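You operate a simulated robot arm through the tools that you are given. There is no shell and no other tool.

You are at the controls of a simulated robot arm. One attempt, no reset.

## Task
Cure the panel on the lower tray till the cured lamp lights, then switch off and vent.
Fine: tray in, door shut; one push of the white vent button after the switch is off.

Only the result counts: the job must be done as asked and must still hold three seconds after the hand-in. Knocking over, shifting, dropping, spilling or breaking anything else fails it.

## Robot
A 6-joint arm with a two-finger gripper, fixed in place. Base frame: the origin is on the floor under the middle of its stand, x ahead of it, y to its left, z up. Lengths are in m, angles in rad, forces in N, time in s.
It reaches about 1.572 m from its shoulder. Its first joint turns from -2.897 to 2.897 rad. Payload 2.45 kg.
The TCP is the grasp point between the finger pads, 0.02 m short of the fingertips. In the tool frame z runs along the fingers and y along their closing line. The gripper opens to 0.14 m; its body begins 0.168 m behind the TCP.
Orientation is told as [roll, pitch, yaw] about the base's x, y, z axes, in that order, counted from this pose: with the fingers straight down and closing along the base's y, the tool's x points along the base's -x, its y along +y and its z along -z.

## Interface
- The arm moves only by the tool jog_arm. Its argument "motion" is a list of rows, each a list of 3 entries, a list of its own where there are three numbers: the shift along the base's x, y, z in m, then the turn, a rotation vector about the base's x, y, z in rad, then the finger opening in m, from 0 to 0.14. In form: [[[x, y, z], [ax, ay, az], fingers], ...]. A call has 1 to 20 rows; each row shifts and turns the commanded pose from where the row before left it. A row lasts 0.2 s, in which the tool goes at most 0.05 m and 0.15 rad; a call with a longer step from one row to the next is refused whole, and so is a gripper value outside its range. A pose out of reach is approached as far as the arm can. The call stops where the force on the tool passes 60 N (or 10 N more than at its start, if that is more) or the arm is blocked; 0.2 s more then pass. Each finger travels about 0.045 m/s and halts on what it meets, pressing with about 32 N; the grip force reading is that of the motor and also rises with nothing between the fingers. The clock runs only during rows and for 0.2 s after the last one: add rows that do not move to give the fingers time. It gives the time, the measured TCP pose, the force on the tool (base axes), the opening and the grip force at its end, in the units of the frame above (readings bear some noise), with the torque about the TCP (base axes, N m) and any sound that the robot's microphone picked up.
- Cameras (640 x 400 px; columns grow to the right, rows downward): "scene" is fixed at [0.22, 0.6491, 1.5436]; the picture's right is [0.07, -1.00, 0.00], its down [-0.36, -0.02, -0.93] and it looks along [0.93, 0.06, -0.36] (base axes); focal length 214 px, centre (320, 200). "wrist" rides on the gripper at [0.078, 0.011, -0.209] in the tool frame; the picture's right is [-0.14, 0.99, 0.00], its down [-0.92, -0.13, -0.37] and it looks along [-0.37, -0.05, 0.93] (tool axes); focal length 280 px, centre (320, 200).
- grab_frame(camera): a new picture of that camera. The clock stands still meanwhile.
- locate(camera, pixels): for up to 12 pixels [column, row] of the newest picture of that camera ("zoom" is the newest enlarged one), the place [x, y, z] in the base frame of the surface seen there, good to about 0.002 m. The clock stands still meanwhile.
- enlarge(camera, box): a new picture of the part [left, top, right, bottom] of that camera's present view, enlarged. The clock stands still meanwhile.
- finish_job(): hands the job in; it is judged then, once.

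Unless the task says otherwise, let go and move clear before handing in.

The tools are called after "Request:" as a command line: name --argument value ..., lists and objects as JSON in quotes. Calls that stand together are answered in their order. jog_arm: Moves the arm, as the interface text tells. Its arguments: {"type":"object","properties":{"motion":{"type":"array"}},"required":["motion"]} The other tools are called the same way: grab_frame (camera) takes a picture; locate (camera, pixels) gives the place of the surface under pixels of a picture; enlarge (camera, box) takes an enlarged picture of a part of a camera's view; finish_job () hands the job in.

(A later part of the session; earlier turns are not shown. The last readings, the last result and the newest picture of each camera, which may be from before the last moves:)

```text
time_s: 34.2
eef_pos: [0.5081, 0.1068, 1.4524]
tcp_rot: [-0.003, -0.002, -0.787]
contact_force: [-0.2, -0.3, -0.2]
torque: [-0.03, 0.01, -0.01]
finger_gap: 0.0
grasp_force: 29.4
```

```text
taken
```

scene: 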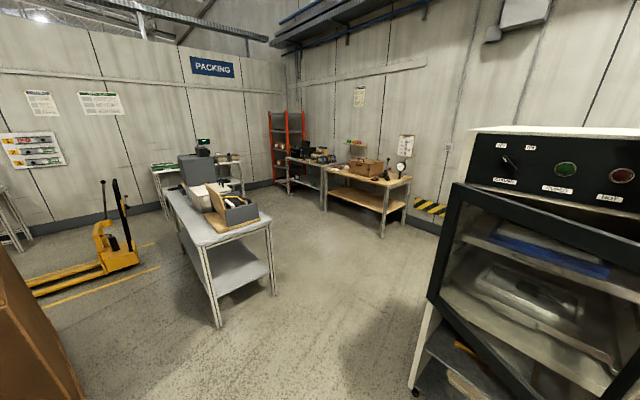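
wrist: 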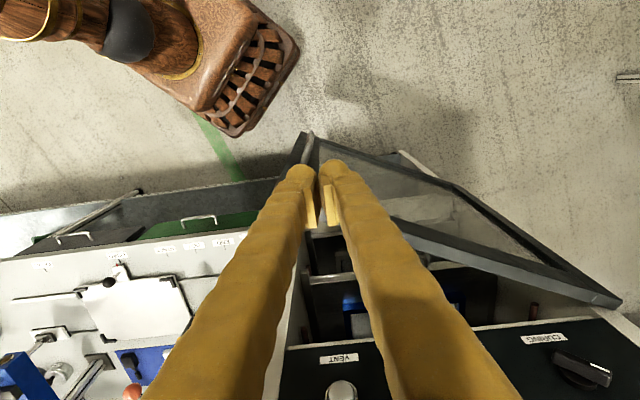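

The door stayed where I left it. Measuring its current rail and stile before the final push.

Request:
locate --camera "wrist" --pixels '[[600, 295], [500, 260], [420, 228], [440, 240], [310, 150], [305, 135], [470, 200], [380, 165], [340, 150]]'

Request:
locate --camera "scene" --pixels '[[460, 186], [520, 205], [520, 215], [520, 224], [580, 228], [580, 240], [580, 250], [600, 235], [625, 380], [620, 395]]'

```text
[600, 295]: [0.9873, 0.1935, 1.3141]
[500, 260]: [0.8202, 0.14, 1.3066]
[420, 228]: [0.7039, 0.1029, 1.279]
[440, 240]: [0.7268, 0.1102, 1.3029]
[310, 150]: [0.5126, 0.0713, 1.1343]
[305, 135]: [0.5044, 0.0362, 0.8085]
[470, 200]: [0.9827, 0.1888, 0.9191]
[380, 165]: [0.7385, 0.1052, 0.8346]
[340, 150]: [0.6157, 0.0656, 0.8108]
```

```text
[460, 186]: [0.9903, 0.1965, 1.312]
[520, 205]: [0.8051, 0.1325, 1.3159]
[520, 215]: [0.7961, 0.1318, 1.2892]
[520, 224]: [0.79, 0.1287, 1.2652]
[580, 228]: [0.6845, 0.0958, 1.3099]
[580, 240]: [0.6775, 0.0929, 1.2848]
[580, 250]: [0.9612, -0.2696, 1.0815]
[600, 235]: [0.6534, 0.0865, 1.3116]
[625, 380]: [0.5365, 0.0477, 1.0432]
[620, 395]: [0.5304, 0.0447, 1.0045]
```

The door's outer face line is at ~197.7°, rail from z=1.26 to 1.314. I'll tilt the tool ~0.7 rad toward the cabinet here, then move to the stile top near r≈0.52.

Request:
jog_arm --motion '[[[0, 0, 0], [-0.099, -0.099, 0], 0.0], [[0, 0, 0], [-0.099, -0.099, 0], 0.0], [[0, 0, 0], [-0.099, -0.099, 0], 0.0], [[0, 0, 0], [-0.099, -0.099, 0], 0.0], [[0, 0, 0], [-0.099, -0.099, 0], 0.0]]'

Request:
grab_frame --camera "scene"

```text
time_s: 35.4
eef_pos: [0.5079, 0.1067, 1.4514]
tcp_rot: [0.0, -0.705, -0.79]
contact_force: [0.6, -0.6, 0.7]
torque: [0.02, 0.0, -0.02]
finger_gap: 0.0
grasp_force: 29.4
```

```text
taken
```

scene: 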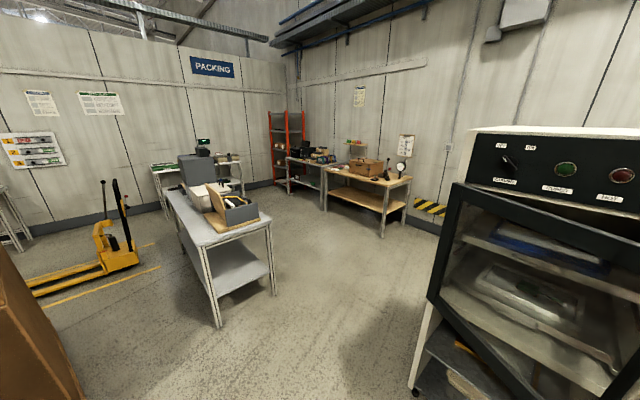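

Tilt accepted. Now lowering to z≈1.255 in front of the door's free stile.

Request:
jog_arm --motion '[[[-0.0068, -0.0068, -0.0393], [0, 0, 0], 0.0], [[-0.0068, -0.0068, -0.0393], [0, 0, 0], 0.0], [[-0.0068, -0.0068, -0.0393], [0, 0, 0], 0.0], [[-0.0068, -0.0068, -0.0393], [0, 0, 0], 0.0], [[-0.0068, -0.0068, -0.0393], [0, 0, 0], 0.0]]'

Request:
grab_frame --camera "wrist"

```text
time_s: 36.6
eef_pos: [0.4734, 0.0736, 1.2548]
tcp_rot: [0.0, -0.702, -0.787]
contact_force: [-0.6, 0.2, 0.4]
torque: [-0.03, 0.01, 0.01]
finger_gap: 0.0
grasp_force: 29.0
```

```text
taken
```

wrist: 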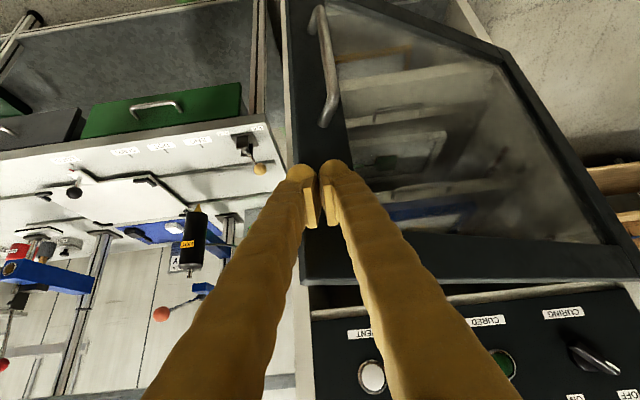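

The fingertips sit right in front of the free stile (cols 300–345, row ~190). Pushing the door in along its arc to ~5° from closed.

Request:
jog_arm --motion '[[[0.01025, -0.01025, 0], [0, 0, 0], 0.0], [[0.01025, -0.01025, 0], [0, 0, 0], 0.0], [[0.00665, -0.0198, 0], [0, 0, 0], 0.0], [[0.00873, -0.02096, 0], [0, 0, 0], 0.0], [[0.00873, -0.02096, 0], [0, 0, 0], 0.0], [[0.01043, -0.02011, 0], [0, 0, 0], 0.0], [[0.01043, -0.02011, 0], [0, 0, 0], 0.0], [[0.0122, -0.01912, 0], [0, 0, 0], 0.0], [[0.0122, -0.01912, 0], [0, 0, 0], 0.0], [[0.01379, -0.01803, 0], [0, 0, 0], 0.0], [[0.01379, -0.01803, 0], [0, 0, 0], 0.0]]'

Request:
grab_frame --camera "wrist"

Request:
grab_frame --camera "scene"

```text
time_s: 39.0
eef_pos: [0.5915, -0.1226, 1.2556]
tcp_rot: [0.0, -0.703, -0.788]
contact_force: [0.1, -0.7, 0.2]
torque: [0.0, -0.02, 0.0]
finger_gap: 0.0
grasp_force: 29.3
```

```text
taken
```

wrist: 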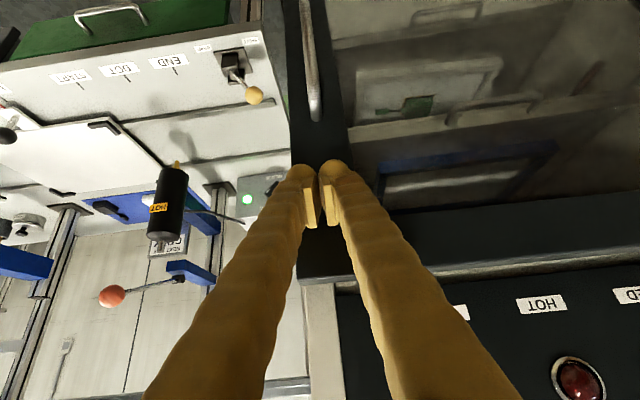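

```text
taken
```

scene: 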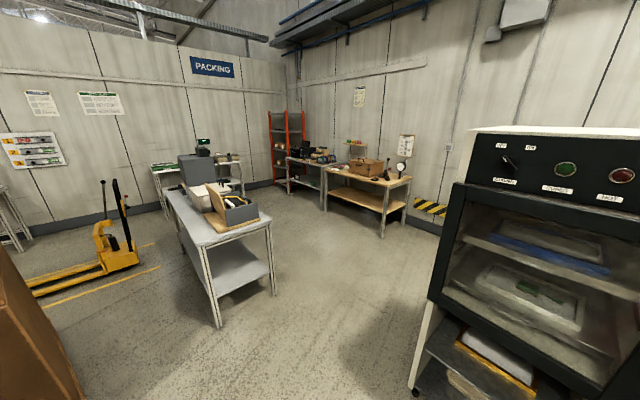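

The door is nearly shut and following smoothly. I'll push the last few degrees slowly until it seats.

Request:
jog_arm --motion '[[[0.00898, -0.01025, 0], [0, 0, 0], 0.0], [[0.00898, -0.01025, 0], [0, 0, 0], 0.0], [[0.00424, -0.00424, 0], [0, 0, 0], 0.0], [[0.00424, -0.00424, 0], [0, 0, 0], 0.0], [[0.00424, -0.00424, 0], [0, 0, 0], 0.0], [[0.003, -0.003, 0], [0, 0, 0], 0.0]]'

Request:
grab_frame --camera "wrist"

Request:
grab_frame --camera "scene"

```text
time_s: 40.4
eef_pos: [0.6233, -0.1578, 1.2565]
tcp_rot: [0.0, -0.701, -0.787]
contact_force: [-20.6, 19.6, 6.7]
torque: [-0.15, -0.09, -0.03]
finger_gap: 0.006
grasp_force: 29.3
stopped in row 6: the force on the tool passed its limit at 70 N (the readings are from after the stop); the commanded pose is now the measured one
```

```text
taken
```

wrist: 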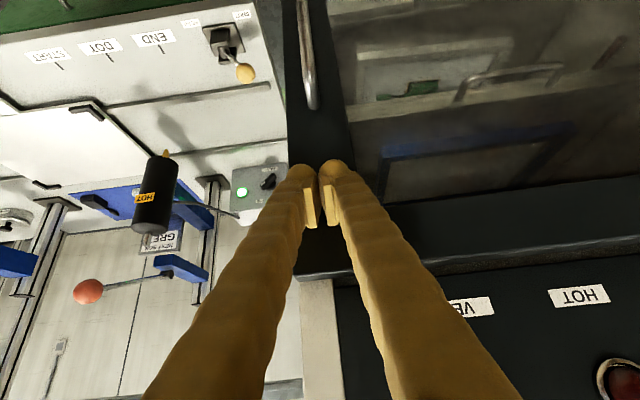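

```text
taken
```

scene: 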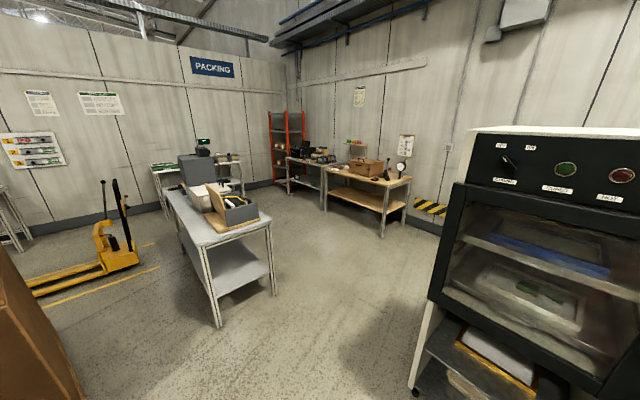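

The door is seated firmly (force rose to 70 N at n≈−0.552). Backing off and moving to a standoff in front of the CURING switch.

Request:
jog_arm --motion '[[[-0.01, 0.01, 0], [0, 0, 0], 0.0], [[-0.025, 0.025, 0], [0, 0, 0], 0.0], [[-0.03, 0.03, 0.01], [0, 0, 0], 0.0], [[-0.02, 0.02, 0.03], [0, 0, 0], 0.0], [[0.028, 0.028, 0.015], [0, 0, 0], 0.0], [[0.028, 0.028, 0.015], [0, 0, 0], 0.0], [[0.028, 0.028, 0.015], [0, 0, 0], 0.0], [[0.028, 0.028, 0.015], [0, 0, 0], 0.0], [[0.028, 0.028, 0.015], [0, 0, 0], 0.0], [[0.028, 0.028, 0.015], [0, 0, 0], 0.0], [[0.028, 0.028, 0.01], [0, 0, 0], 0.0], [[0.028, 0.028, 0.01], [0, 0, 0], 0.0], [[0.028, 0.028, 0.0], [0, 0, 0], 0.0], [[0.028, 0.028, 0.0], [0, 0, 0], 0.0]]'

Request:
grab_frame --camera "wrist"

Request:
grab_frame --camera "scene"

```text
time_s: 43.4
eef_pos: [0.8202, 0.2062, 1.4054]
tcp_rot: [0.002, -0.701, -0.787]
contact_force: [-0.8, -0.4, 0.2]
torque: [0.03, 0.01, 0.03]
finger_gap: 0.0002
grasp_force: 29.7
```

```text
taken
```

wrist: 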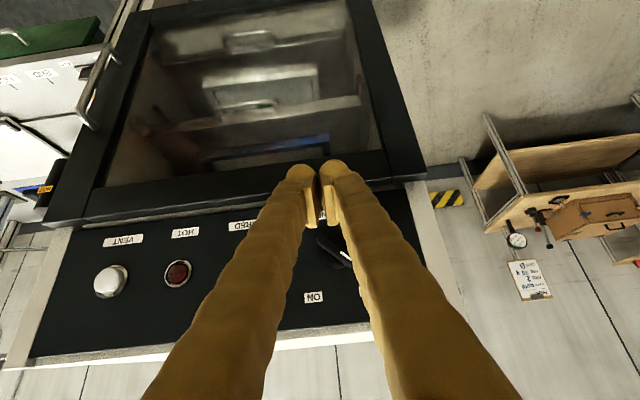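

```text
taken
```

scene: 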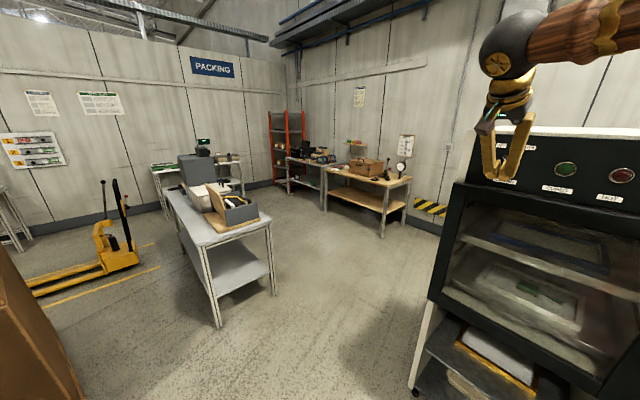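

Good standoff (n≈−0.434, in line with the switch). Tilting the rest of the way to horizontal for the twist.

Request:
jog_arm --motion '[[[0, 0, 0], [-0.0879, -0.0879, 0], 0.0], [[0, 0, 0], [-0.0879, -0.0879, 0], 0.0], [[0, 0, 0], [-0.0879, -0.0879, 0], 0.0], [[0, 0, 0], [-0.0879, -0.0879, 0], 0.0], [[0, 0, 0], [-0.0879, -0.0879, 0], 0.05], [[0, 0, 0], [-0.0879, -0.0879, 0], 0.07], [[0, 0, 0], [-0.0879, -0.0879, 0], 0.07], [[0, 0, 0], [0, 0, 0], 0.07]]'

Request:
grab_frame --camera "wrist"

Request:
grab_frame --camera "scene"

```text
time_s: 45.2
eef_pos: [0.8192, 0.2062, 1.4056]
tcp_rot: [2.681, -1.57, 2.816]
contact_force: [-0.1, -0.5, -0.3]
torque: [0.01, -0.01, -0.02]
finger_gap: 0.0699
grasp_force: 0.0
```

```text
taken
```

wrist: 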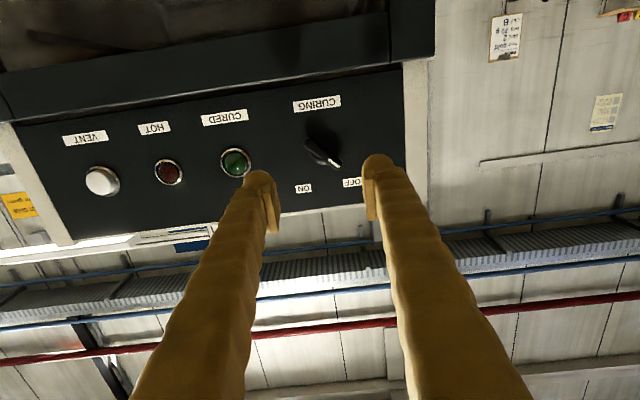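

```text
taken
```

scene: 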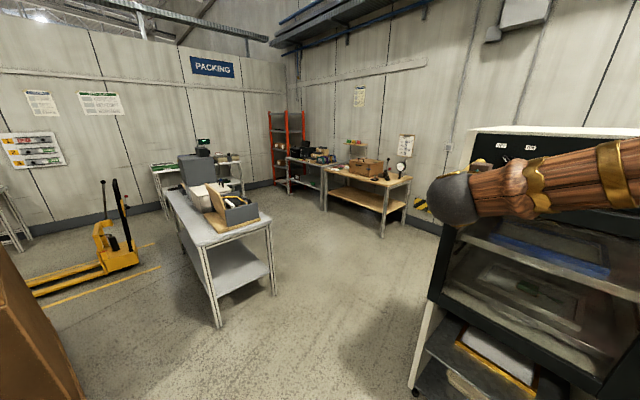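

Horizontal pose reached without a block; the knob is between the fingers' view at (322,155) (picture upside down). Zooming in and locating it.

Request:
enlarge --camera "wrist" --box '[270, 85, 390, 205]'

Request:
locate --camera "wrist" --pixels '[[337, 164], [310, 144], [322, 154], [316, 103], [303, 188], [350, 183], [320, 125], [235, 163], [102, 181], [168, 172]]'

```text
3.33 times, centred on (330, 145) of wrist
```

zoom: 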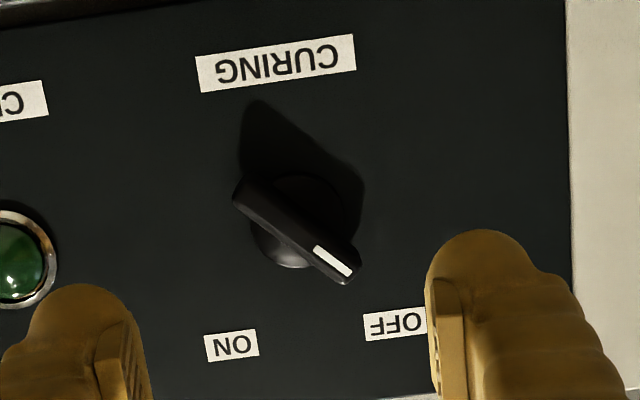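

```text
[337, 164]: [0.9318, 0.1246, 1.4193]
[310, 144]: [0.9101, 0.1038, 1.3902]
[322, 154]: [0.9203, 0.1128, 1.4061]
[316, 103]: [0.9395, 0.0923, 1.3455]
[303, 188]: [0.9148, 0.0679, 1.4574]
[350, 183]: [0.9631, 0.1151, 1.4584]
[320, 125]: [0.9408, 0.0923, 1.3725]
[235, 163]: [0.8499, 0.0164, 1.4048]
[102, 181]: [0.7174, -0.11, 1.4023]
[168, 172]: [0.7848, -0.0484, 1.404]
```

Knob centre is at u≈−0.730, z≈1.405 (bar outer face n≈−0.571), pointer tilted 45° to the upper left. I'll roll the tool 45° counter-clockwise so the fingers close across the bar, and advance most of the way.

Request:
jog_arm --motion '[[[0.0016, 0.0016, 0], [-0.0925, 0.0925, 0], 0.06], [[0.0016, 0.0016, 0], [-0.0925, 0.0925, 0], 0.06], [[0, 0, 0], [-0.0925, 0.0925, 0], 0.06], [[0, 0, 0], [-0.0925, 0.0925, 0], 0.06], [[0, 0, 0], [-0.0925, 0.0925, 0], 0.06], [[0, 0, 0], [-0.0925, 0.0925, 0], 0.06], [[0.014, -0.014, 0], [0, 0, 0], 0.06], [[0.014, -0.014, 0], [0, 0, 0], 0.06], [[0.014, -0.014, 0], [0, 0, 0], 0.06]]'

Request:
grab_frame --camera "wrist"

Request:
grab_frame --camera "scene"

```text
time_s: 47.2
eef_pos: [0.8636, 0.1683, 1.4044]
tcp_rot: [-1.574, -0.787, 0.785]
contact_force: [0.3, -0.2, -0.8]
torque: [0.01, -0.01, 0.01]
finger_gap: 0.06
grasp_force: 0.0
```

```text
taken
```

wrist: 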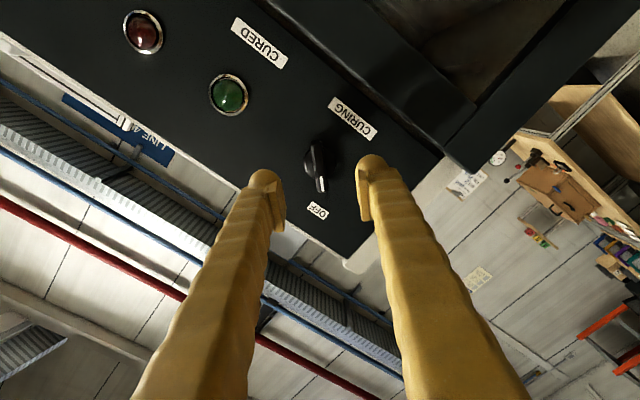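

```text
taken
```

scene: 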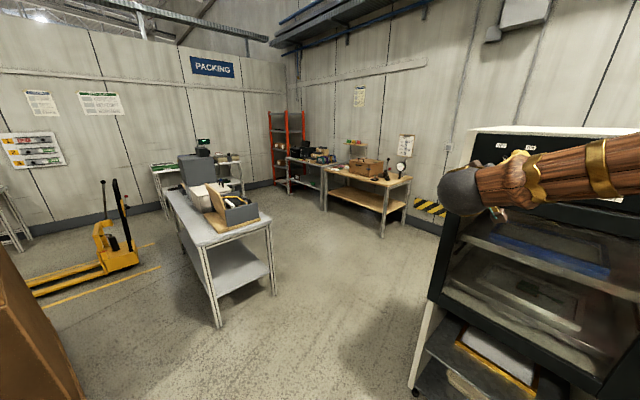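

The bar is now centred between the finger pads and parallel to them (col ~318). Advancing to bring the tips around the bar, then closing.

Request:
jog_arm --motion '[[[0.0134, -0.0134, 0], [0, 0, 0], 0.06], [[0.0134, -0.0134, 0], [0, 0, 0], 0.06], [[0.0134, -0.0134, 0], [0, 0, 0], 0.06], [[0.0117, -0.0117, 0], [0, 0, 0], 0.06]]'

Request:
grab_frame --camera "wrist"

```text
time_s: 48.2
eef_pos: [0.9177, 0.1162, 1.4037]
tcp_rot: [-1.571, -0.788, 0.786]
contact_force: [-0.2, -0.1, 0.4]
torque: [-0.03, 0.0, 0.01]
finger_gap: 0.0601
grasp_force: 0.1
```

```text
taken
```

wrist: 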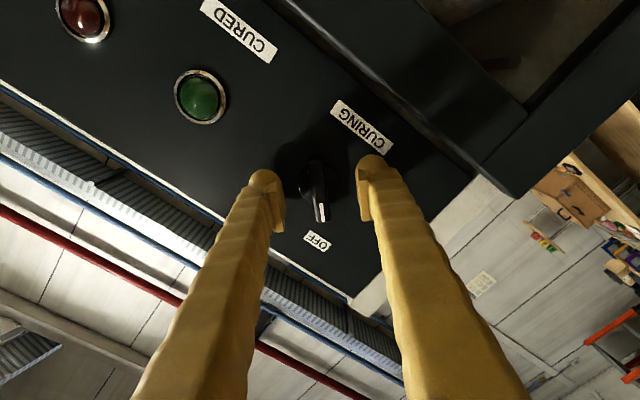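

The tips are beside the bar (n≈−0.587). Moving 4 mm deeper and closing on the bar.

Request:
jog_arm --motion '[[[0.0028, -0.0028, 0], [0, 0, 0], 0.06], [[0, 0, 0], [0, 0, 0], 0.0], [[0, 0, 0], [0, 0, 0], 0.0], [[0, 0, 0], [0, 0, 0], 0.0], [[0, 0, 0], [0, 0, 0], 0.0], [[0, 0, 0], [0, 0, 0], 0.0]]'

Request:
grab_frame --camera "wrist"

```text
time_s: 49.6
eef_pos: [0.9188, 0.1127, 1.4046]
tcp_rot: [-1.572, -0.786, 0.787]
contact_force: [1.9, -2.4, 2.0]
torque: [-0.01, -0.02, 0.03]
finger_gap: 0.0119
grasp_force: 39.2
```

```text
taken
```

wrist: 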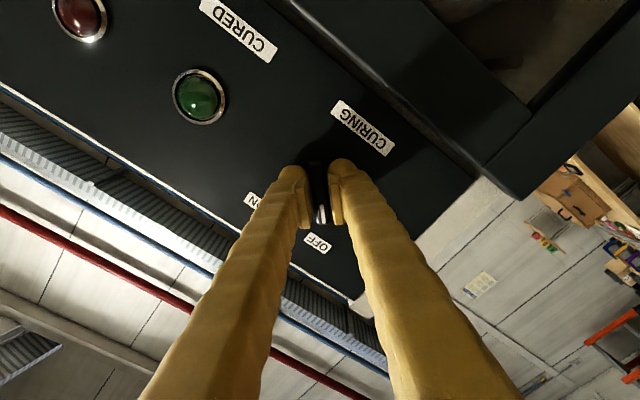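

The bar is gripped (gap 0.0119). Twisting clockwise ~83° toward ON in small steps.

Request:
jog_arm --motion '[[[0, 0, 0], [0.0926, -0.0926, 0], 0.0], [[0, 0, 0], [0.0926, -0.0926, 0], 0.0], [[0, 0, 0], [0.0926, -0.0926, 0], 0.0], [[0, 0, 0], [0.0926, -0.0926, 0], 0.0], [[0, 0, 0], [0.0926, -0.0926, 0], 0.0], [[0, 0, 0], [0.0926, -0.0926, 0], 0.0], [[0, 0, 0], [0.0926, -0.0926, 0], 0.0], [[0, 0, 0], [0.0926, -0.0926, 0], 0.0], [[0, 0, 0], [0.0926, -0.0926, 0], 0.0], [[0, 0, 0], [0.0926, -0.0926, 0], 0.0], [[0, 0, 0], [0.0926, -0.0926, 0], 0.0]]'

Request:
grab_frame --camera "wrist"

Request:
grab_frame --camera "scene"

```text
time_s: 52.0
eef_pos: [0.9186, 0.1133, 1.4041]
tcp_rot: [1.571, -0.912, -2.359]
contact_force: [0.2, -8.1, -5.9]
torque: [-0.04, 0.07, -0.07]
finger_gap: 0.0122
grasp_force: 39.5
```

```text
taken
```

wrist: 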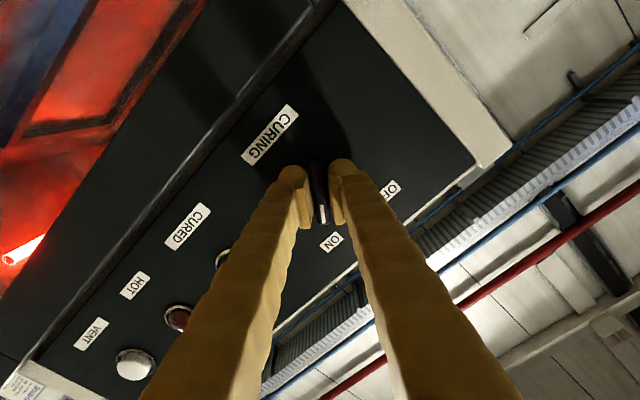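

```text
taken
```

scene: 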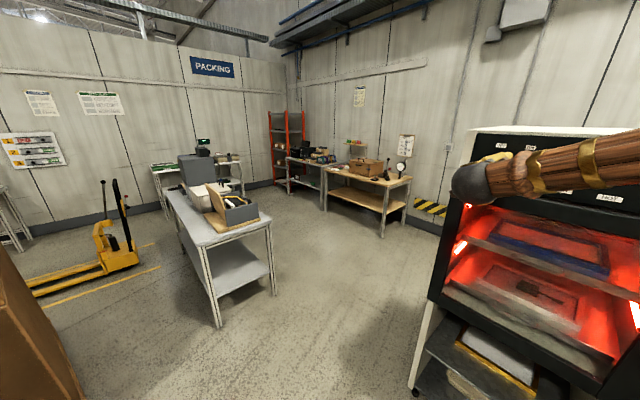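

The chamber glows red, so the heater is on with the pointer at ON. I'll check whether the CURED lamp edge (222,257) is visible past the finger in this pose.

Request:
enlarge --camera "wrist" --box '[100, 190, 300, 390]'

Request:
enlarge --camera "scene" --box '[440, 110, 640, 235]'

```text
2.00 times, centred on (200, 290) of wrist
```

zoom: 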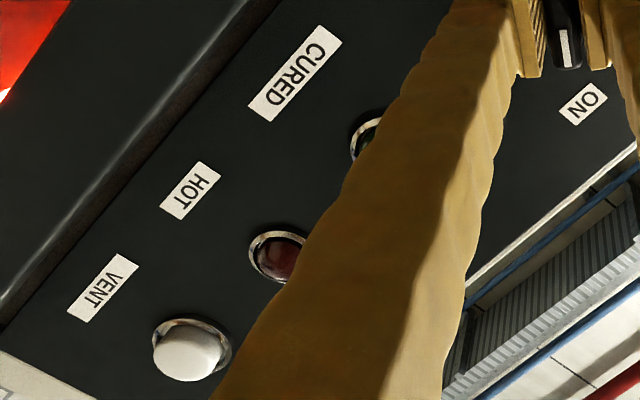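

```text
3.20 times, centred on (540, 172) of scene
```

zoom: 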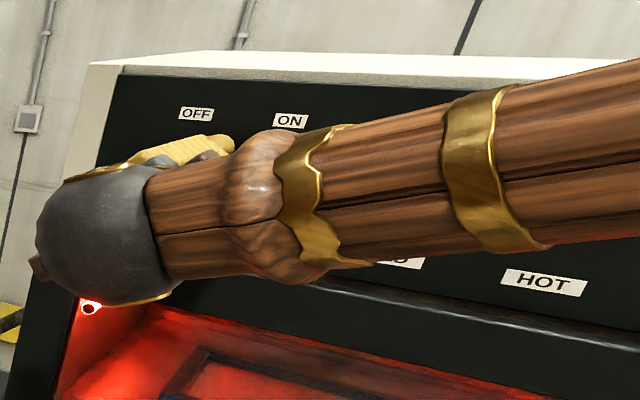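

The heater is on and a sliver of the CURED lamp is visible past the finger (still dark). I'll hold the grip and wait in short steps, watching the lamp.

Request:
jog_arm --motion '[[[0, 0, 0], [0, 0, 0], 0.0], [[0, 0, 0], [0, 0, 0], 0.0], [[0, 0, 0], [0, 0, 0], 0.0], [[0, 0, 0], [0, 0, 0], 0.0], [[0, 0, 0], [0, 0, 0], 0.0]]'

Request:
enlarge --camera "wrist" --box '[100, 190, 300, 390]'

```text
time_s: 53.2
eef_pos: [0.9194, 0.1136, 1.4054]
tcp_rot: [1.571, -0.913, -2.359]
contact_force: [-10.2, -4.2, -11.1]
torque: [0.12, 0.05, -0.08]
finger_gap: 0.0117
grasp_force: 38.9
```

```text
2.00 times, centred on (200, 290) of wrist
```

zoom: 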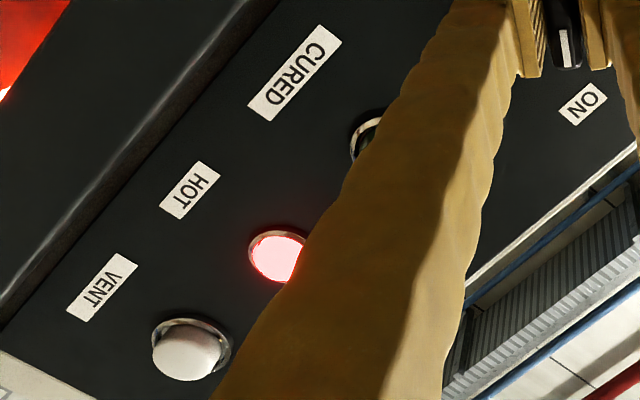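

The HOT lamp is now lit. Zooming tighter on the CURED lamp sliver to be sure of its state.

Request:
enlarge --camera "wrist" --box '[200, 235, 250, 285]'

```text
8.00 times, centred on (225, 260) of wrist
```

zoom: 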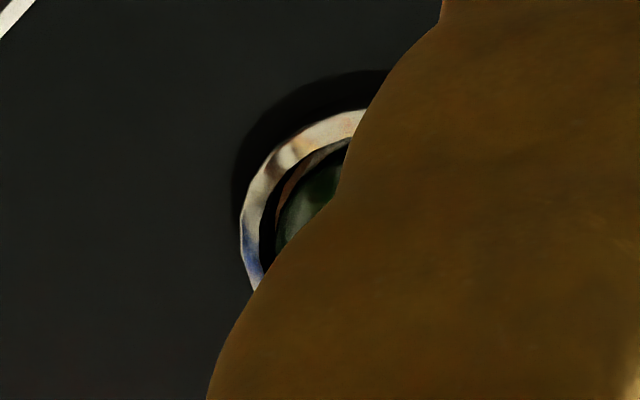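

The CURED lamp is still dark green, so curing goes on. Waiting another second and checking again.

Request:
jog_arm --motion '[[[0, 0, 0], [0, 0, 0], 0.0], [[0, 0, 0], [0, 0, 0], 0.0], [[0, 0, 0], [0, 0, 0], 0.0], [[0, 0, 0], [0, 0, 0], 0.0], [[0, 0, 0], [0, 0, 0], 0.0]]'

Request:
enlarge --camera "wrist" --box '[150, 235, 250, 335]'

```text
time_s: 54.4
eef_pos: [0.9189, 0.1143, 1.4054]
tcp_rot: [1.57, -0.913, -2.359]
contact_force: [-12.3, -2.8, -13.5]
torque: [0.06, 0.11, -0.16]
finger_gap: 0.0121
grasp_force: 39.2
```

```text
4.00 times, centred on (200, 285) of wrist
```

zoom: 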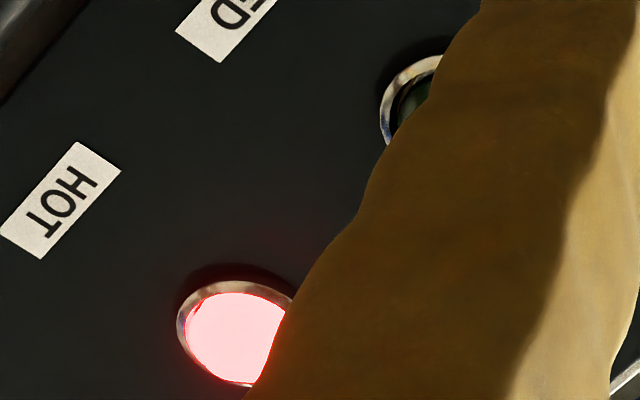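

CURED is still dark and HOT is lit; a side force of ~18 N is slowly building from holding the knob. I'll ease the fingers open slightly (knob should stay at ON) and keep waiting.

Request:
jog_arm --motion '[[[0, 0, 0], [0, 0, 0], 0.03], [[0, 0, 0], [0, 0, 0], 0.03], [[0, 0, 0], [0, 0, 0], 0.03], [[0, 0, 0], [0, 0, 0], 0.03], [[0, 0, 0], [0, 0, 0], 0.03]]'

Request:
grab_frame --camera "wrist"

Request:
enlarge --camera "wrist" --box '[150, 160, 350, 335]'

```text
time_s: 55.6
eef_pos: [0.9201, 0.114, 1.4052]
tcp_rot: [1.571, -0.913, -2.358]
contact_force: [-0.6, -1.1, 0.1]
torque: [0.0, 0.03, 0.01]
finger_gap: 0.03
grasp_force: 0.0
```

```text
taken
```

wrist: 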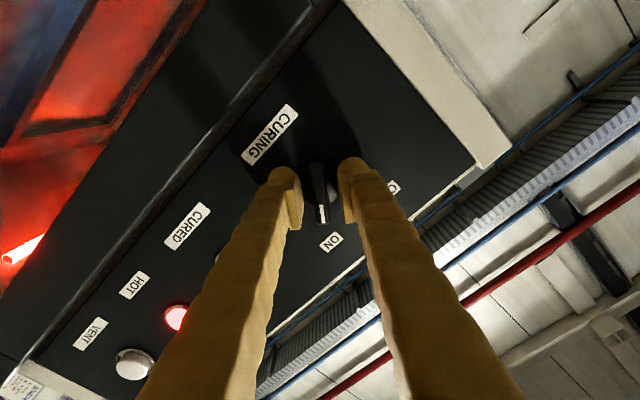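

```text
2.29 times, centred on (250, 248) of wrist
```

zoom: 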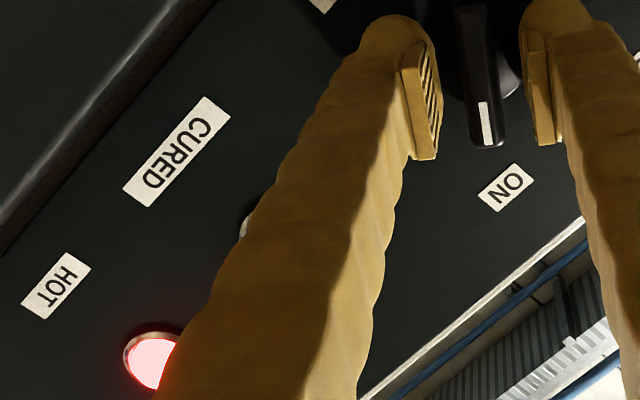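

The knob stays at ON by itself with the fingers loosened. I'll narrow the fingers to 0.016 (just off the bar) so the lamp sliver is visible again, and wait.

Request:
jog_arm --motion '[[[0, 0, 0], [0, 0, 0], 0.016], [[0, 0, 0], [0, 0, 0], 0.016], [[0, 0, 0], [0, 0, 0], 0.016], [[0, 0, 0], [0, 0, 0], 0.016], [[0, 0, 0], [0, 0, 0], 0.016]]'

Request:
enlarge --camera "wrist" --box '[150, 160, 350, 335]'

```text
time_s: 56.8
eef_pos: [0.9193, 0.1134, 1.405]
tcp_rot: [1.572, -0.912, -2.357]
contact_force: [-0.2, -0.3, -0.6]
torque: [0.01, -0.02, -0.02]
finger_gap: 0.0163
grasp_force: 0.1
```

```text
2.29 times, centred on (250, 248) of wrist
```

zoom: 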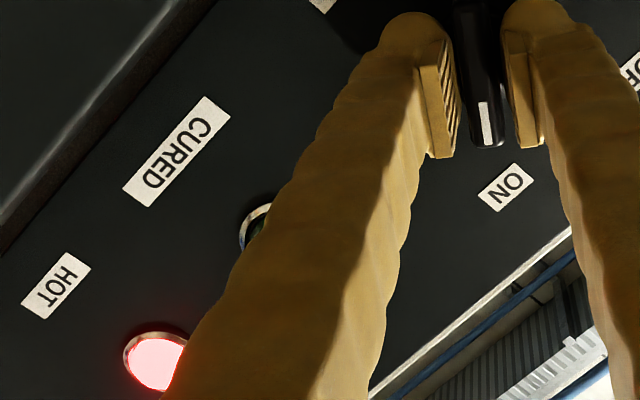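

No force, knob at ON, and the CURED sliver (250,230 in the zoom) is still dark. Waiting further.

Request:
jog_arm --motion '[[[0, 0, 0], [0, 0, 0], 0.016], [[0, 0, 0], [0, 0, 0], 0.016], [[0, 0, 0], [0, 0, 0], 0.016], [[0, 0, 0], [0, 0, 0], 0.016], [[0, 0, 0], [0, 0, 0], 0.016]]'

Request:
enlarge --camera "wrist" --box '[150, 160, 350, 335]'

```text
time_s: 58.0
eef_pos: [0.9196, 0.114, 1.4047]
tcp_rot: [1.57, -0.913, -2.359]
contact_force: [0.5, 0.6, -0.5]
torque: [0.0, -0.01, 0.01]
finger_gap: 0.0158
grasp_force: 0.1
```

```text
2.29 times, centred on (250, 248) of wrist
```

zoom: 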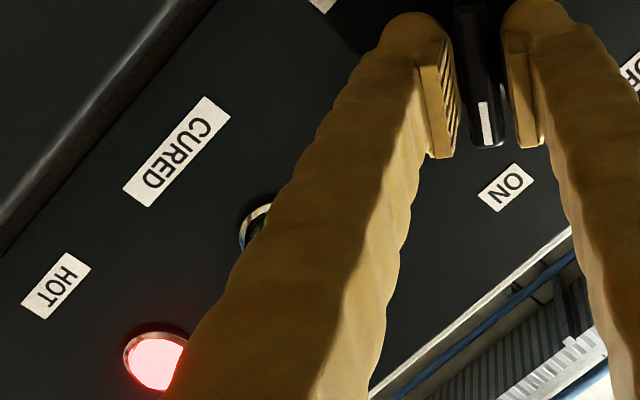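

Still dark at CURED with HOT lit. Waiting a bit more.

Request:
jog_arm --motion '[[[0, 0, 0], [0, 0, 0], 0.016], [[0, 0, 0], [0, 0, 0], 0.016], [[0, 0, 0], [0, 0, 0], 0.016], [[0, 0, 0], [0, 0, 0], 0.016], [[0, 0, 0], [0, 0, 0], 0.016], [[0, 0, 0], [0, 0, 0], 0.016], [[0, 0, 0], [0, 0, 0], 0.016]]'

Request:
enlarge --camera "wrist" --box '[150, 160, 350, 335]'

```text
time_s: 59.6
eef_pos: [0.9188, 0.1136, 1.406]
tcp_rot: [1.569, -0.912, -2.356]
contact_force: [-0.4, 0.8, 0.6]
torque: [0.0, -0.02, -0.01]
finger_gap: 0.0159
grasp_force: 0.0
```

```text
2.29 times, centred on (250, 248) of wrist
```

zoom: 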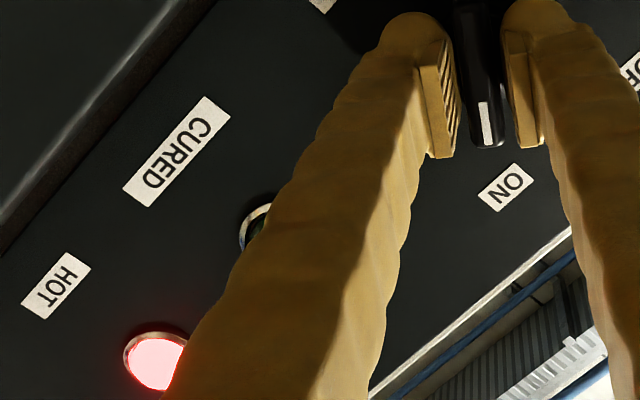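

Unchanged: HOT lit, CURED dark after ~8 s. Continuing to wait.

Request:
jog_arm --motion '[[[0, 0, 0], [0, 0, 0], 0.016], [[0, 0, 0], [0, 0, 0], 0.016], [[0, 0, 0], [0, 0, 0], 0.016], [[0, 0, 0], [0, 0, 0], 0.016], [[0, 0, 0], [0, 0, 0], 0.016], [[0, 0, 0], [0, 0, 0], 0.016], [[0, 0, 0], [0, 0, 0], 0.016]]'

Request:
enlarge --camera "wrist" --box '[150, 160, 350, 335]'

```text
time_s: 61.2
eef_pos: [0.9184, 0.1136, 1.4056]
tcp_rot: [1.571, -0.913, -2.357]
contact_force: [-0.2, 0.0, 0.4]
torque: [-0.04, 0.04, -0.02]
finger_gap: 0.0159
grasp_force: 0.1
```

```text
2.29 times, centred on (250, 248) of wrist
```

zoom: 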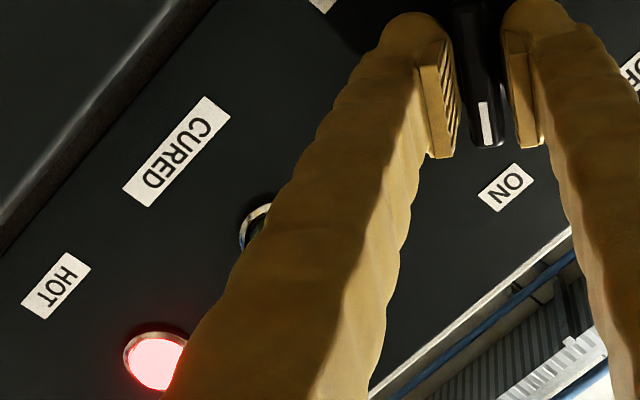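

Still curing (CURED sliver dark). Waiting again.

Request:
jog_arm --motion '[[[0, 0, 0], [0, 0, 0], 0.016], [[0, 0, 0], [0, 0, 0], 0.016], [[0, 0, 0], [0, 0, 0], 0.016], [[0, 0, 0], [0, 0, 0], 0.016], [[0, 0, 0], [0, 0, 0], 0.016], [[0, 0, 0], [0, 0, 0], 0.016], [[0, 0, 0], [0, 0, 0], 0.016]]'

Request:
enlarge --camera "wrist" --box '[150, 160, 350, 335]'

```text
time_s: 62.8
eef_pos: [0.9199, 0.113, 1.4048]
tcp_rot: [1.571, -0.913, -2.358]
contact_force: [-0.1, 0.4, 0.0]
torque: [0.05, -0.03, 0.02]
finger_gap: 0.0164
grasp_force: 0.0
```

```text
2.29 times, centred on (250, 248) of wrist
```

zoom: 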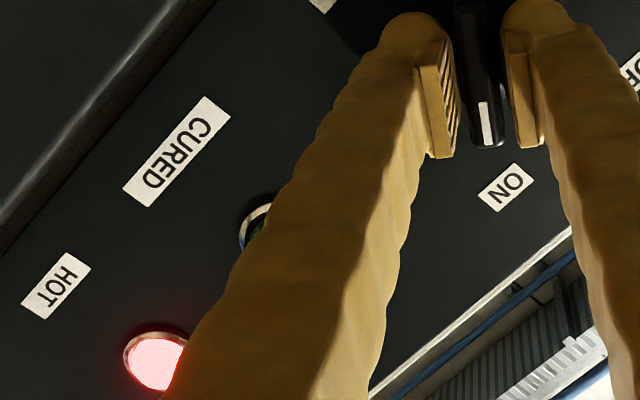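

Nothing new yet: CURED dark, HOT on, knob at ON. Waiting more.

Request:
jog_arm --motion '[[[0, 0, 0], [0, 0, 0], 0.016], [[0, 0, 0], [0, 0, 0], 0.016], [[0, 0, 0], [0, 0, 0], 0.016], [[0, 0, 0], [0, 0, 0], 0.016], [[0, 0, 0], [0, 0, 0], 0.016], [[0, 0, 0], [0, 0, 0], 0.016], [[0, 0, 0], [0, 0, 0], 0.016]]'

Request:
enlarge --camera "wrist" --box '[150, 160, 350, 335]'

```text
time_s: 64.4
eef_pos: [0.9194, 0.1135, 1.4054]
tcp_rot: [1.57, -0.912, -2.357]
contact_force: [0.2, 0.2, 0.0]
torque: [0.01, 0.01, -0.03]
finger_gap: 0.016
grasp_force: 0.0
```

```text
2.29 times, centred on (250, 248) of wrist
```

zoom: 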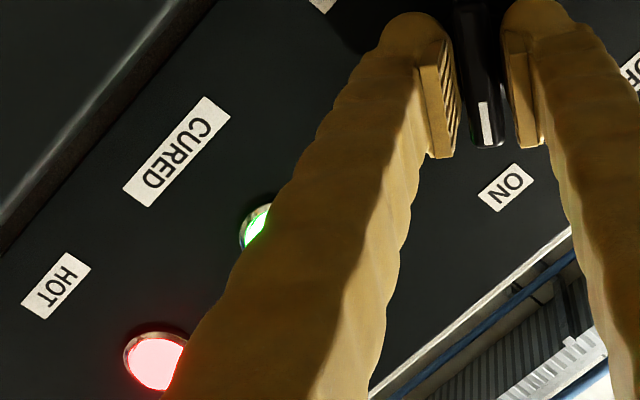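

The CURED lamp is lit (bright green at (252,228) in the zoom). Gripping the bar and turning it counter-clockwise back to OFF now.

Request:
jog_arm --motion '[[[0, 0, 0], [0, 0, 0], 0.0], [[0, 0, 0], [0, 0, 0], 0.0], [[0, 0, 0], [-0.0926, 0.0926, 0], 0.0], [[0, 0, 0], [-0.0926, 0.0926, 0], 0.0], [[0, 0, 0], [-0.0926, 0.0926, 0], 0.0], [[0, 0, 0], [-0.0926, 0.0926, 0], 0.0], [[0, 0, 0], [-0.0926, 0.0926, 0], 0.0], [[0, 0, 0], [-0.0926, 0.0926, 0], 0.0], [[0, 0, 0], [-0.0926, 0.0926, 0], 0.0], [[0, 0, 0], [-0.0926, 0.0926, 0], 0.0], [[0, 0, 0], [-0.0926, 0.0926, 0], 0.0], [[0, 0, 0], [-0.0926, 0.0926, 0], 0.0], [[0, 0, 0], [-0.0926, 0.0926, 0], 0.0]]'

Request:
grab_frame --camera "wrist"

Request:
grab_frame --camera "scene"

```text
time_s: 67.2
eef_pos: [0.9193, 0.1145, 1.4055]
tcp_rot: [-1.574, -0.784, 0.786]
contact_force: [13.3, -0.5, 2.0]
torque: [0.0, -0.12, 0.15]
finger_gap: 0.012
grasp_force: 39.0
```

```text
taken
```

wrist: 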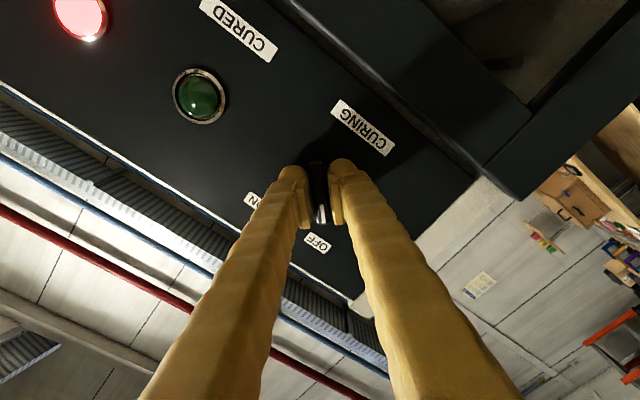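

```text
taken
```

scene: 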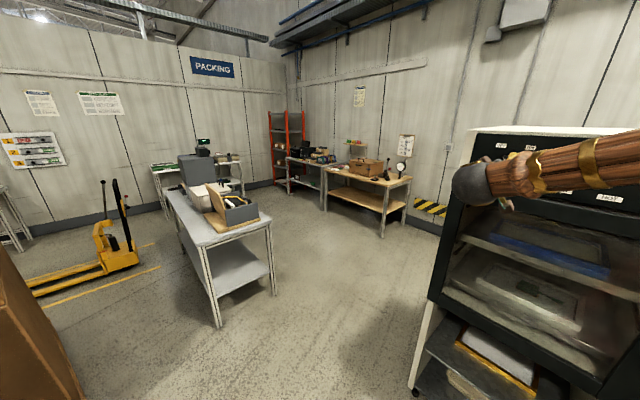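

The heater is off, pointer at OFF, HOT still lit. I'll release the knob, back straight out, level the tool and close the fingers.

Request:
jog_arm --motion '[[[0, 0, 0], [0, 0, 0], 0.05], [[0, 0, 0], [0, 0, 0], 0.05], [[0, 0, 0], [0, 0, 0], 0.05], [[-0.012, 0.012, 0], [0, 0, 0], 0.05], [[-0.025, 0.025, 0], [0, 0, 0], 0.05], [[-0.03, 0.03, 0], [0, 0, 0], 0.05], [[-0.03, 0.03, 0], [0, 0, 0], 0.05], [[-0.015, 0.015, 0], [0, 0, 0], 0.0], [[0, 0, 0], [0.0925, -0.0925, 0], 0.0], [[0, 0, 0], [0.0925, -0.0925, 0], 0.0], [[0, 0, 0], [0.0925, -0.0925, 0], 0.0], [[0, 0, 0], [0.0925, -0.0925, 0], 0.0], [[0, 0, 0], [0.0925, -0.0925, 0], 0.0], [[0, 0, 0], [0.0925, -0.0925, 0], 0.0]]'

Request:
grab_frame --camera "wrist"

```text
time_s: 70.2
eef_pos: [0.8066, 0.225, 1.405]
tcp_rot: [1.855, -1.567, -2.642]
contact_force: [0.6, -0.1, 0.0]
torque: [0.01, 0.05, 0.0]
finger_gap: 0.0
grasp_force: 29.0
```

```text
taken
```

wrist: 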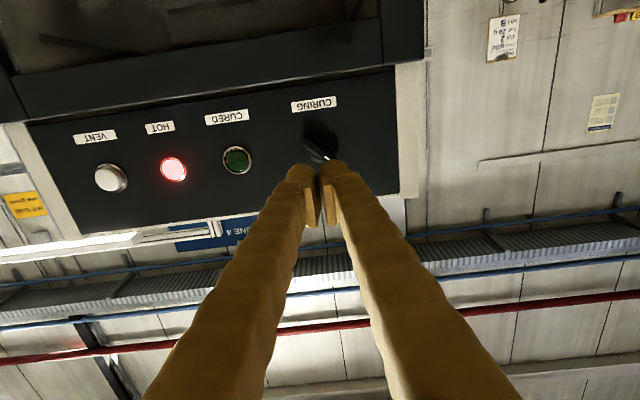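

I'm clear of the panel with the tool level. Checking the knob's pointer and measuring the VENT button at (110,178).

Request:
enlarge --camera "wrist" --box '[60, 80, 400, 230]'

Request:
locate --camera "wrist" --pixels '[[110, 178], [97, 180], [124, 176], [109, 164], [112, 192], [95, 137], [60, 185], [172, 169]]'

```text
1.88 times, centred on (230, 155) of wrist
```

zoom: 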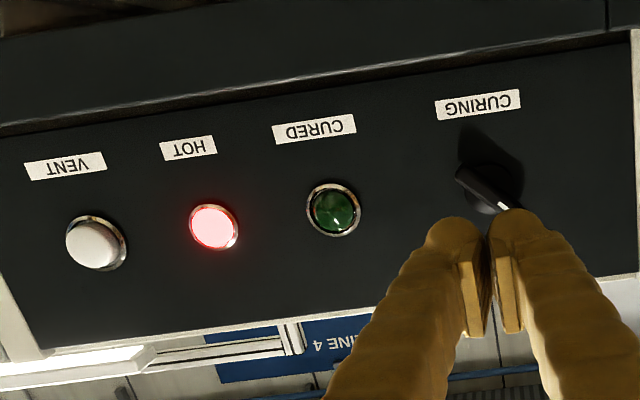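

```text
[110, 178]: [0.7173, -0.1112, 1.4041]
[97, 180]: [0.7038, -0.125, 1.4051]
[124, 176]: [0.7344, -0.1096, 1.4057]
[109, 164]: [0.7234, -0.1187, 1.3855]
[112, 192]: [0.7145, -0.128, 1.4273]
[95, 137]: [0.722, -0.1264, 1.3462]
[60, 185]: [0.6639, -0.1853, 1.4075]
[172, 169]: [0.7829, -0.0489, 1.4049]
```

VENT cap centre is around u≈−0.424, z≈1.405, cap face n≈−0.586. Traversing right along the panel at a safe standoff, checking for reach problems half way.

Request:
jog_arm --motion '[[[-0.0271, -0.0271, 0], [0, 0, 0], 0.0], [[-0.0271, -0.0271, 0], [0, 0, 0], 0.0], [[-0.0271, -0.0271, 0], [0, 0, 0], 0.0], [[-0.0271, -0.0271, 0], [0, 0, 0], 0.0]]'

```text
time_s: 71.2
eef_pos: [0.698, 0.1178, 1.4045]
tcp_rot: [3.124, -1.57, 2.373]
contact_force: [-0.1, -0.4, 1.3]
torque: [-0.01, -0.04, -0.02]
finger_gap: 0.0
grasp_force: 29.9
```

On track with no drift. Continuing the traverse.

Request:
jog_arm --motion '[[[-0.0271, -0.0271, 0], [0, 0, 0], 0.0], [[-0.0271, -0.0271, 0], [0, 0, 0], 0.0], [[-0.0271, -0.0271, 0], [0, 0, 0], 0.0], [[-0.0271, -0.0271, 0], [0, 0, 0], 0.0]]'

Request:
grab_frame --camera "wrist"

Request:
grab_frame --camera "scene"

```text
time_s: 72.2
eef_pos: [0.5905, 0.0086, 1.4055]
tcp_rot: [2.581, -1.569, 2.915]
contact_force: [0.1, 0.2, -0.6]
torque: [-0.02, -0.01, 0.0]
finger_gap: 0.0
grasp_force: 29.3
```

```text
taken
```

wrist: 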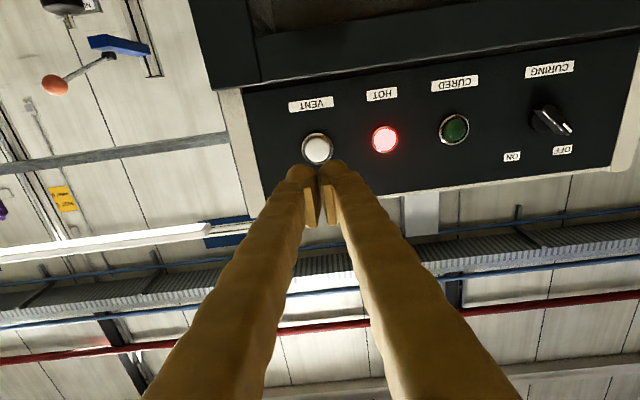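

```text
taken
```

scene: 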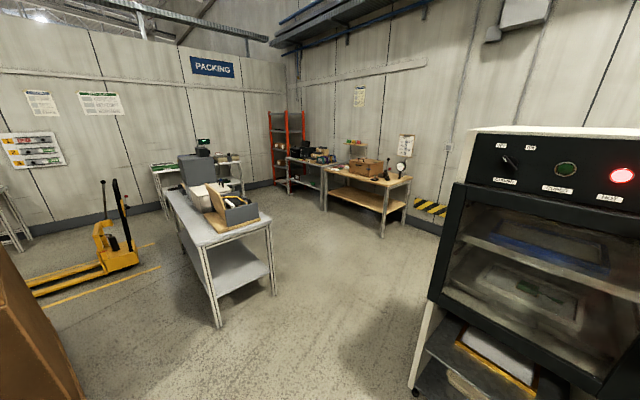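

The tool is in front of the VENT button (317,149), and the scene view confirms the pointer at OFF. Measuring the button exactly.

Request:
locate --camera "wrist" --pixels '[[317, 149], [306, 149], [329, 148], [317, 139], [316, 159], [311, 104]]'

Request:
enlarge --camera "wrist" --box '[270, 90, 370, 200]'

Request:
enlarge --camera "scene" --box '[440, 110, 640, 235]'

```text
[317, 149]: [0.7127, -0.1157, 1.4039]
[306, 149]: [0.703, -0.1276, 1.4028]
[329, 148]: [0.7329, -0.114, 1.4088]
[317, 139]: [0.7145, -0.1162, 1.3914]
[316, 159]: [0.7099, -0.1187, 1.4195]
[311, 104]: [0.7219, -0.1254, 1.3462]
```

```text
3.64 times, centred on (320, 145) of wrist
```

zoom: 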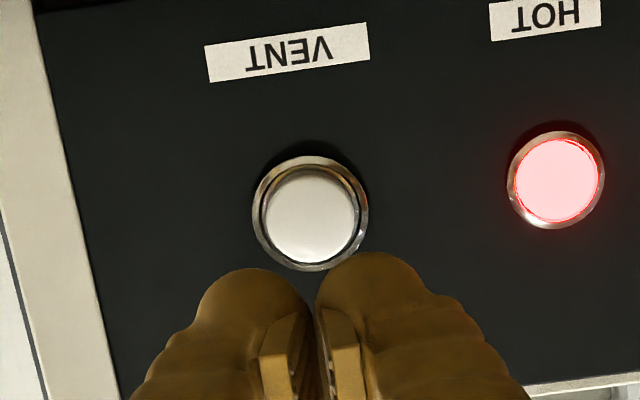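

```text
3.20 times, centred on (540, 172) of scene
```

zoom: 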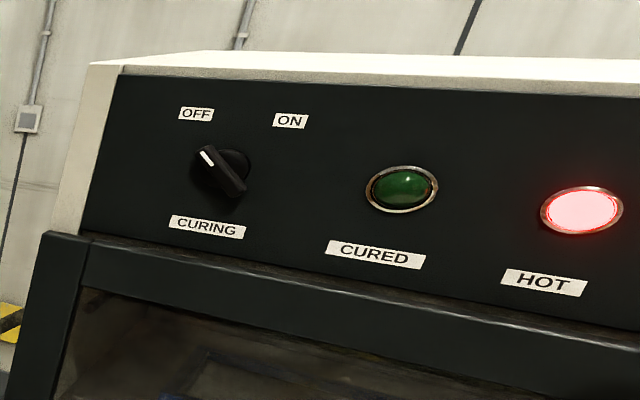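

The button centre is at u=−0.422, z=1.405 and I'm aligned; to press the cap centrally with one fingertip (finger centres are ±0.0135 from the middle), I'll shift 1.5 cm right and close in to ~1.4 cm.

Request:
jog_arm --motion '[[[-0.0106, -0.0106, 0], [0, 0, 0], 0.0], [[0.025, -0.025, 0], [0, 0, 0], 0.0], [[0.025, -0.025, 0], [0, 0, 0], 0.0], [[0.025, -0.025, 0], [0, 0, 0], 0.0], [[0.021, -0.021, 0], [0, 0, 0], 0.0]]'

Request:
grab_frame --camera "wrist"

Request:
enlarge --camera "wrist" --box '[270, 110, 370, 220]'

```text
time_s: 73.4
eef_pos: [0.6753, -0.0975, 1.406]
tcp_rot: [2.123, -1.569, -2.907]
contact_force: [0.0, -0.3, -0.3]
torque: [0.0, -0.01, -0.03]
finger_gap: 0.0
grasp_force: 29.7
```

```text
taken
```

wrist: 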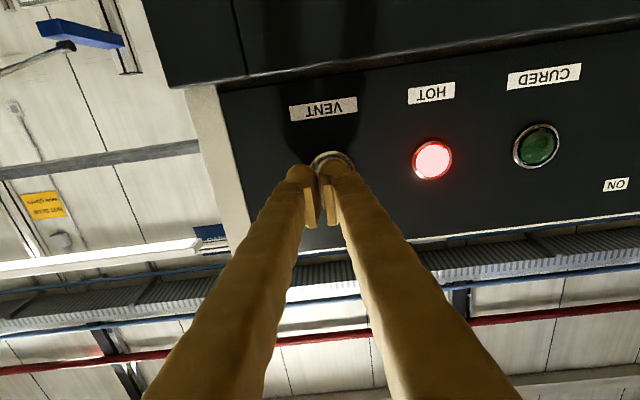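

```text
3.64 times, centred on (320, 165) of wrist
```

zoom: 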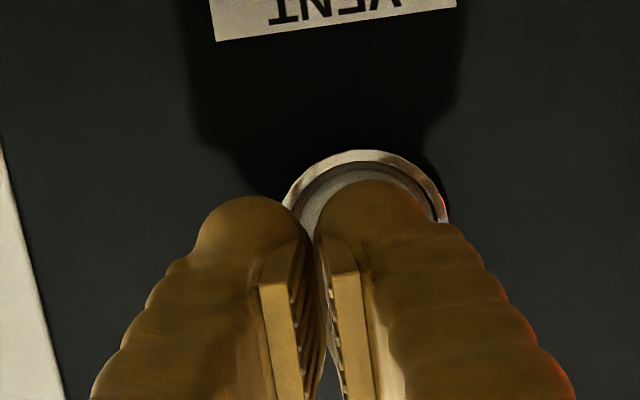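

The fingertip is lined up with the button cap (centre within ~1 mm), ~1.9 cm away. Pressing slowly now in one stroke.

Request:
jog_arm --motion '[[[0.0035, -0.0035, 0], [0, 0, 0], 0.0], [[0.0035, -0.0035, 0], [0, 0, 0], 0.0], [[0.0035, -0.0035, 0], [0, 0, 0], 0.0], [[0.002, -0.002, 0], [0, 0, 0], 0.0], [[0.002, -0.002, 0], [0, 0, 0], 0.0], [[0.002, -0.002, 0], [0, 0, 0], 0.0], [[0.0015, -0.0015, 0], [0, 0, 0], 0.0]]'

Request:
enlarge --camera "wrist" --box '[270, 110, 470, 220]'

```text
time_s: 75.0
eef_pos: [0.6935, -0.1159, 1.4046]
tcp_rot: [2.118, -1.569, -2.905]
contact_force: [-10.7, 4.7, -2.3]
torque: [0.01, 0.0, 0.08]
finger_gap: 0.0
grasp_force: 29.4
heard: click
```

```text
3.20 times, centred on (370, 165) of wrist
```

zoom: 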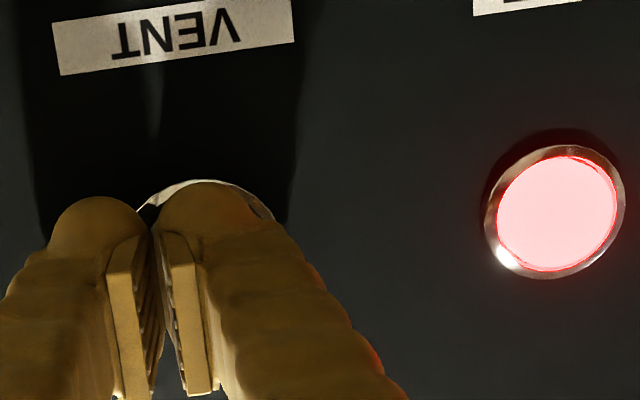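

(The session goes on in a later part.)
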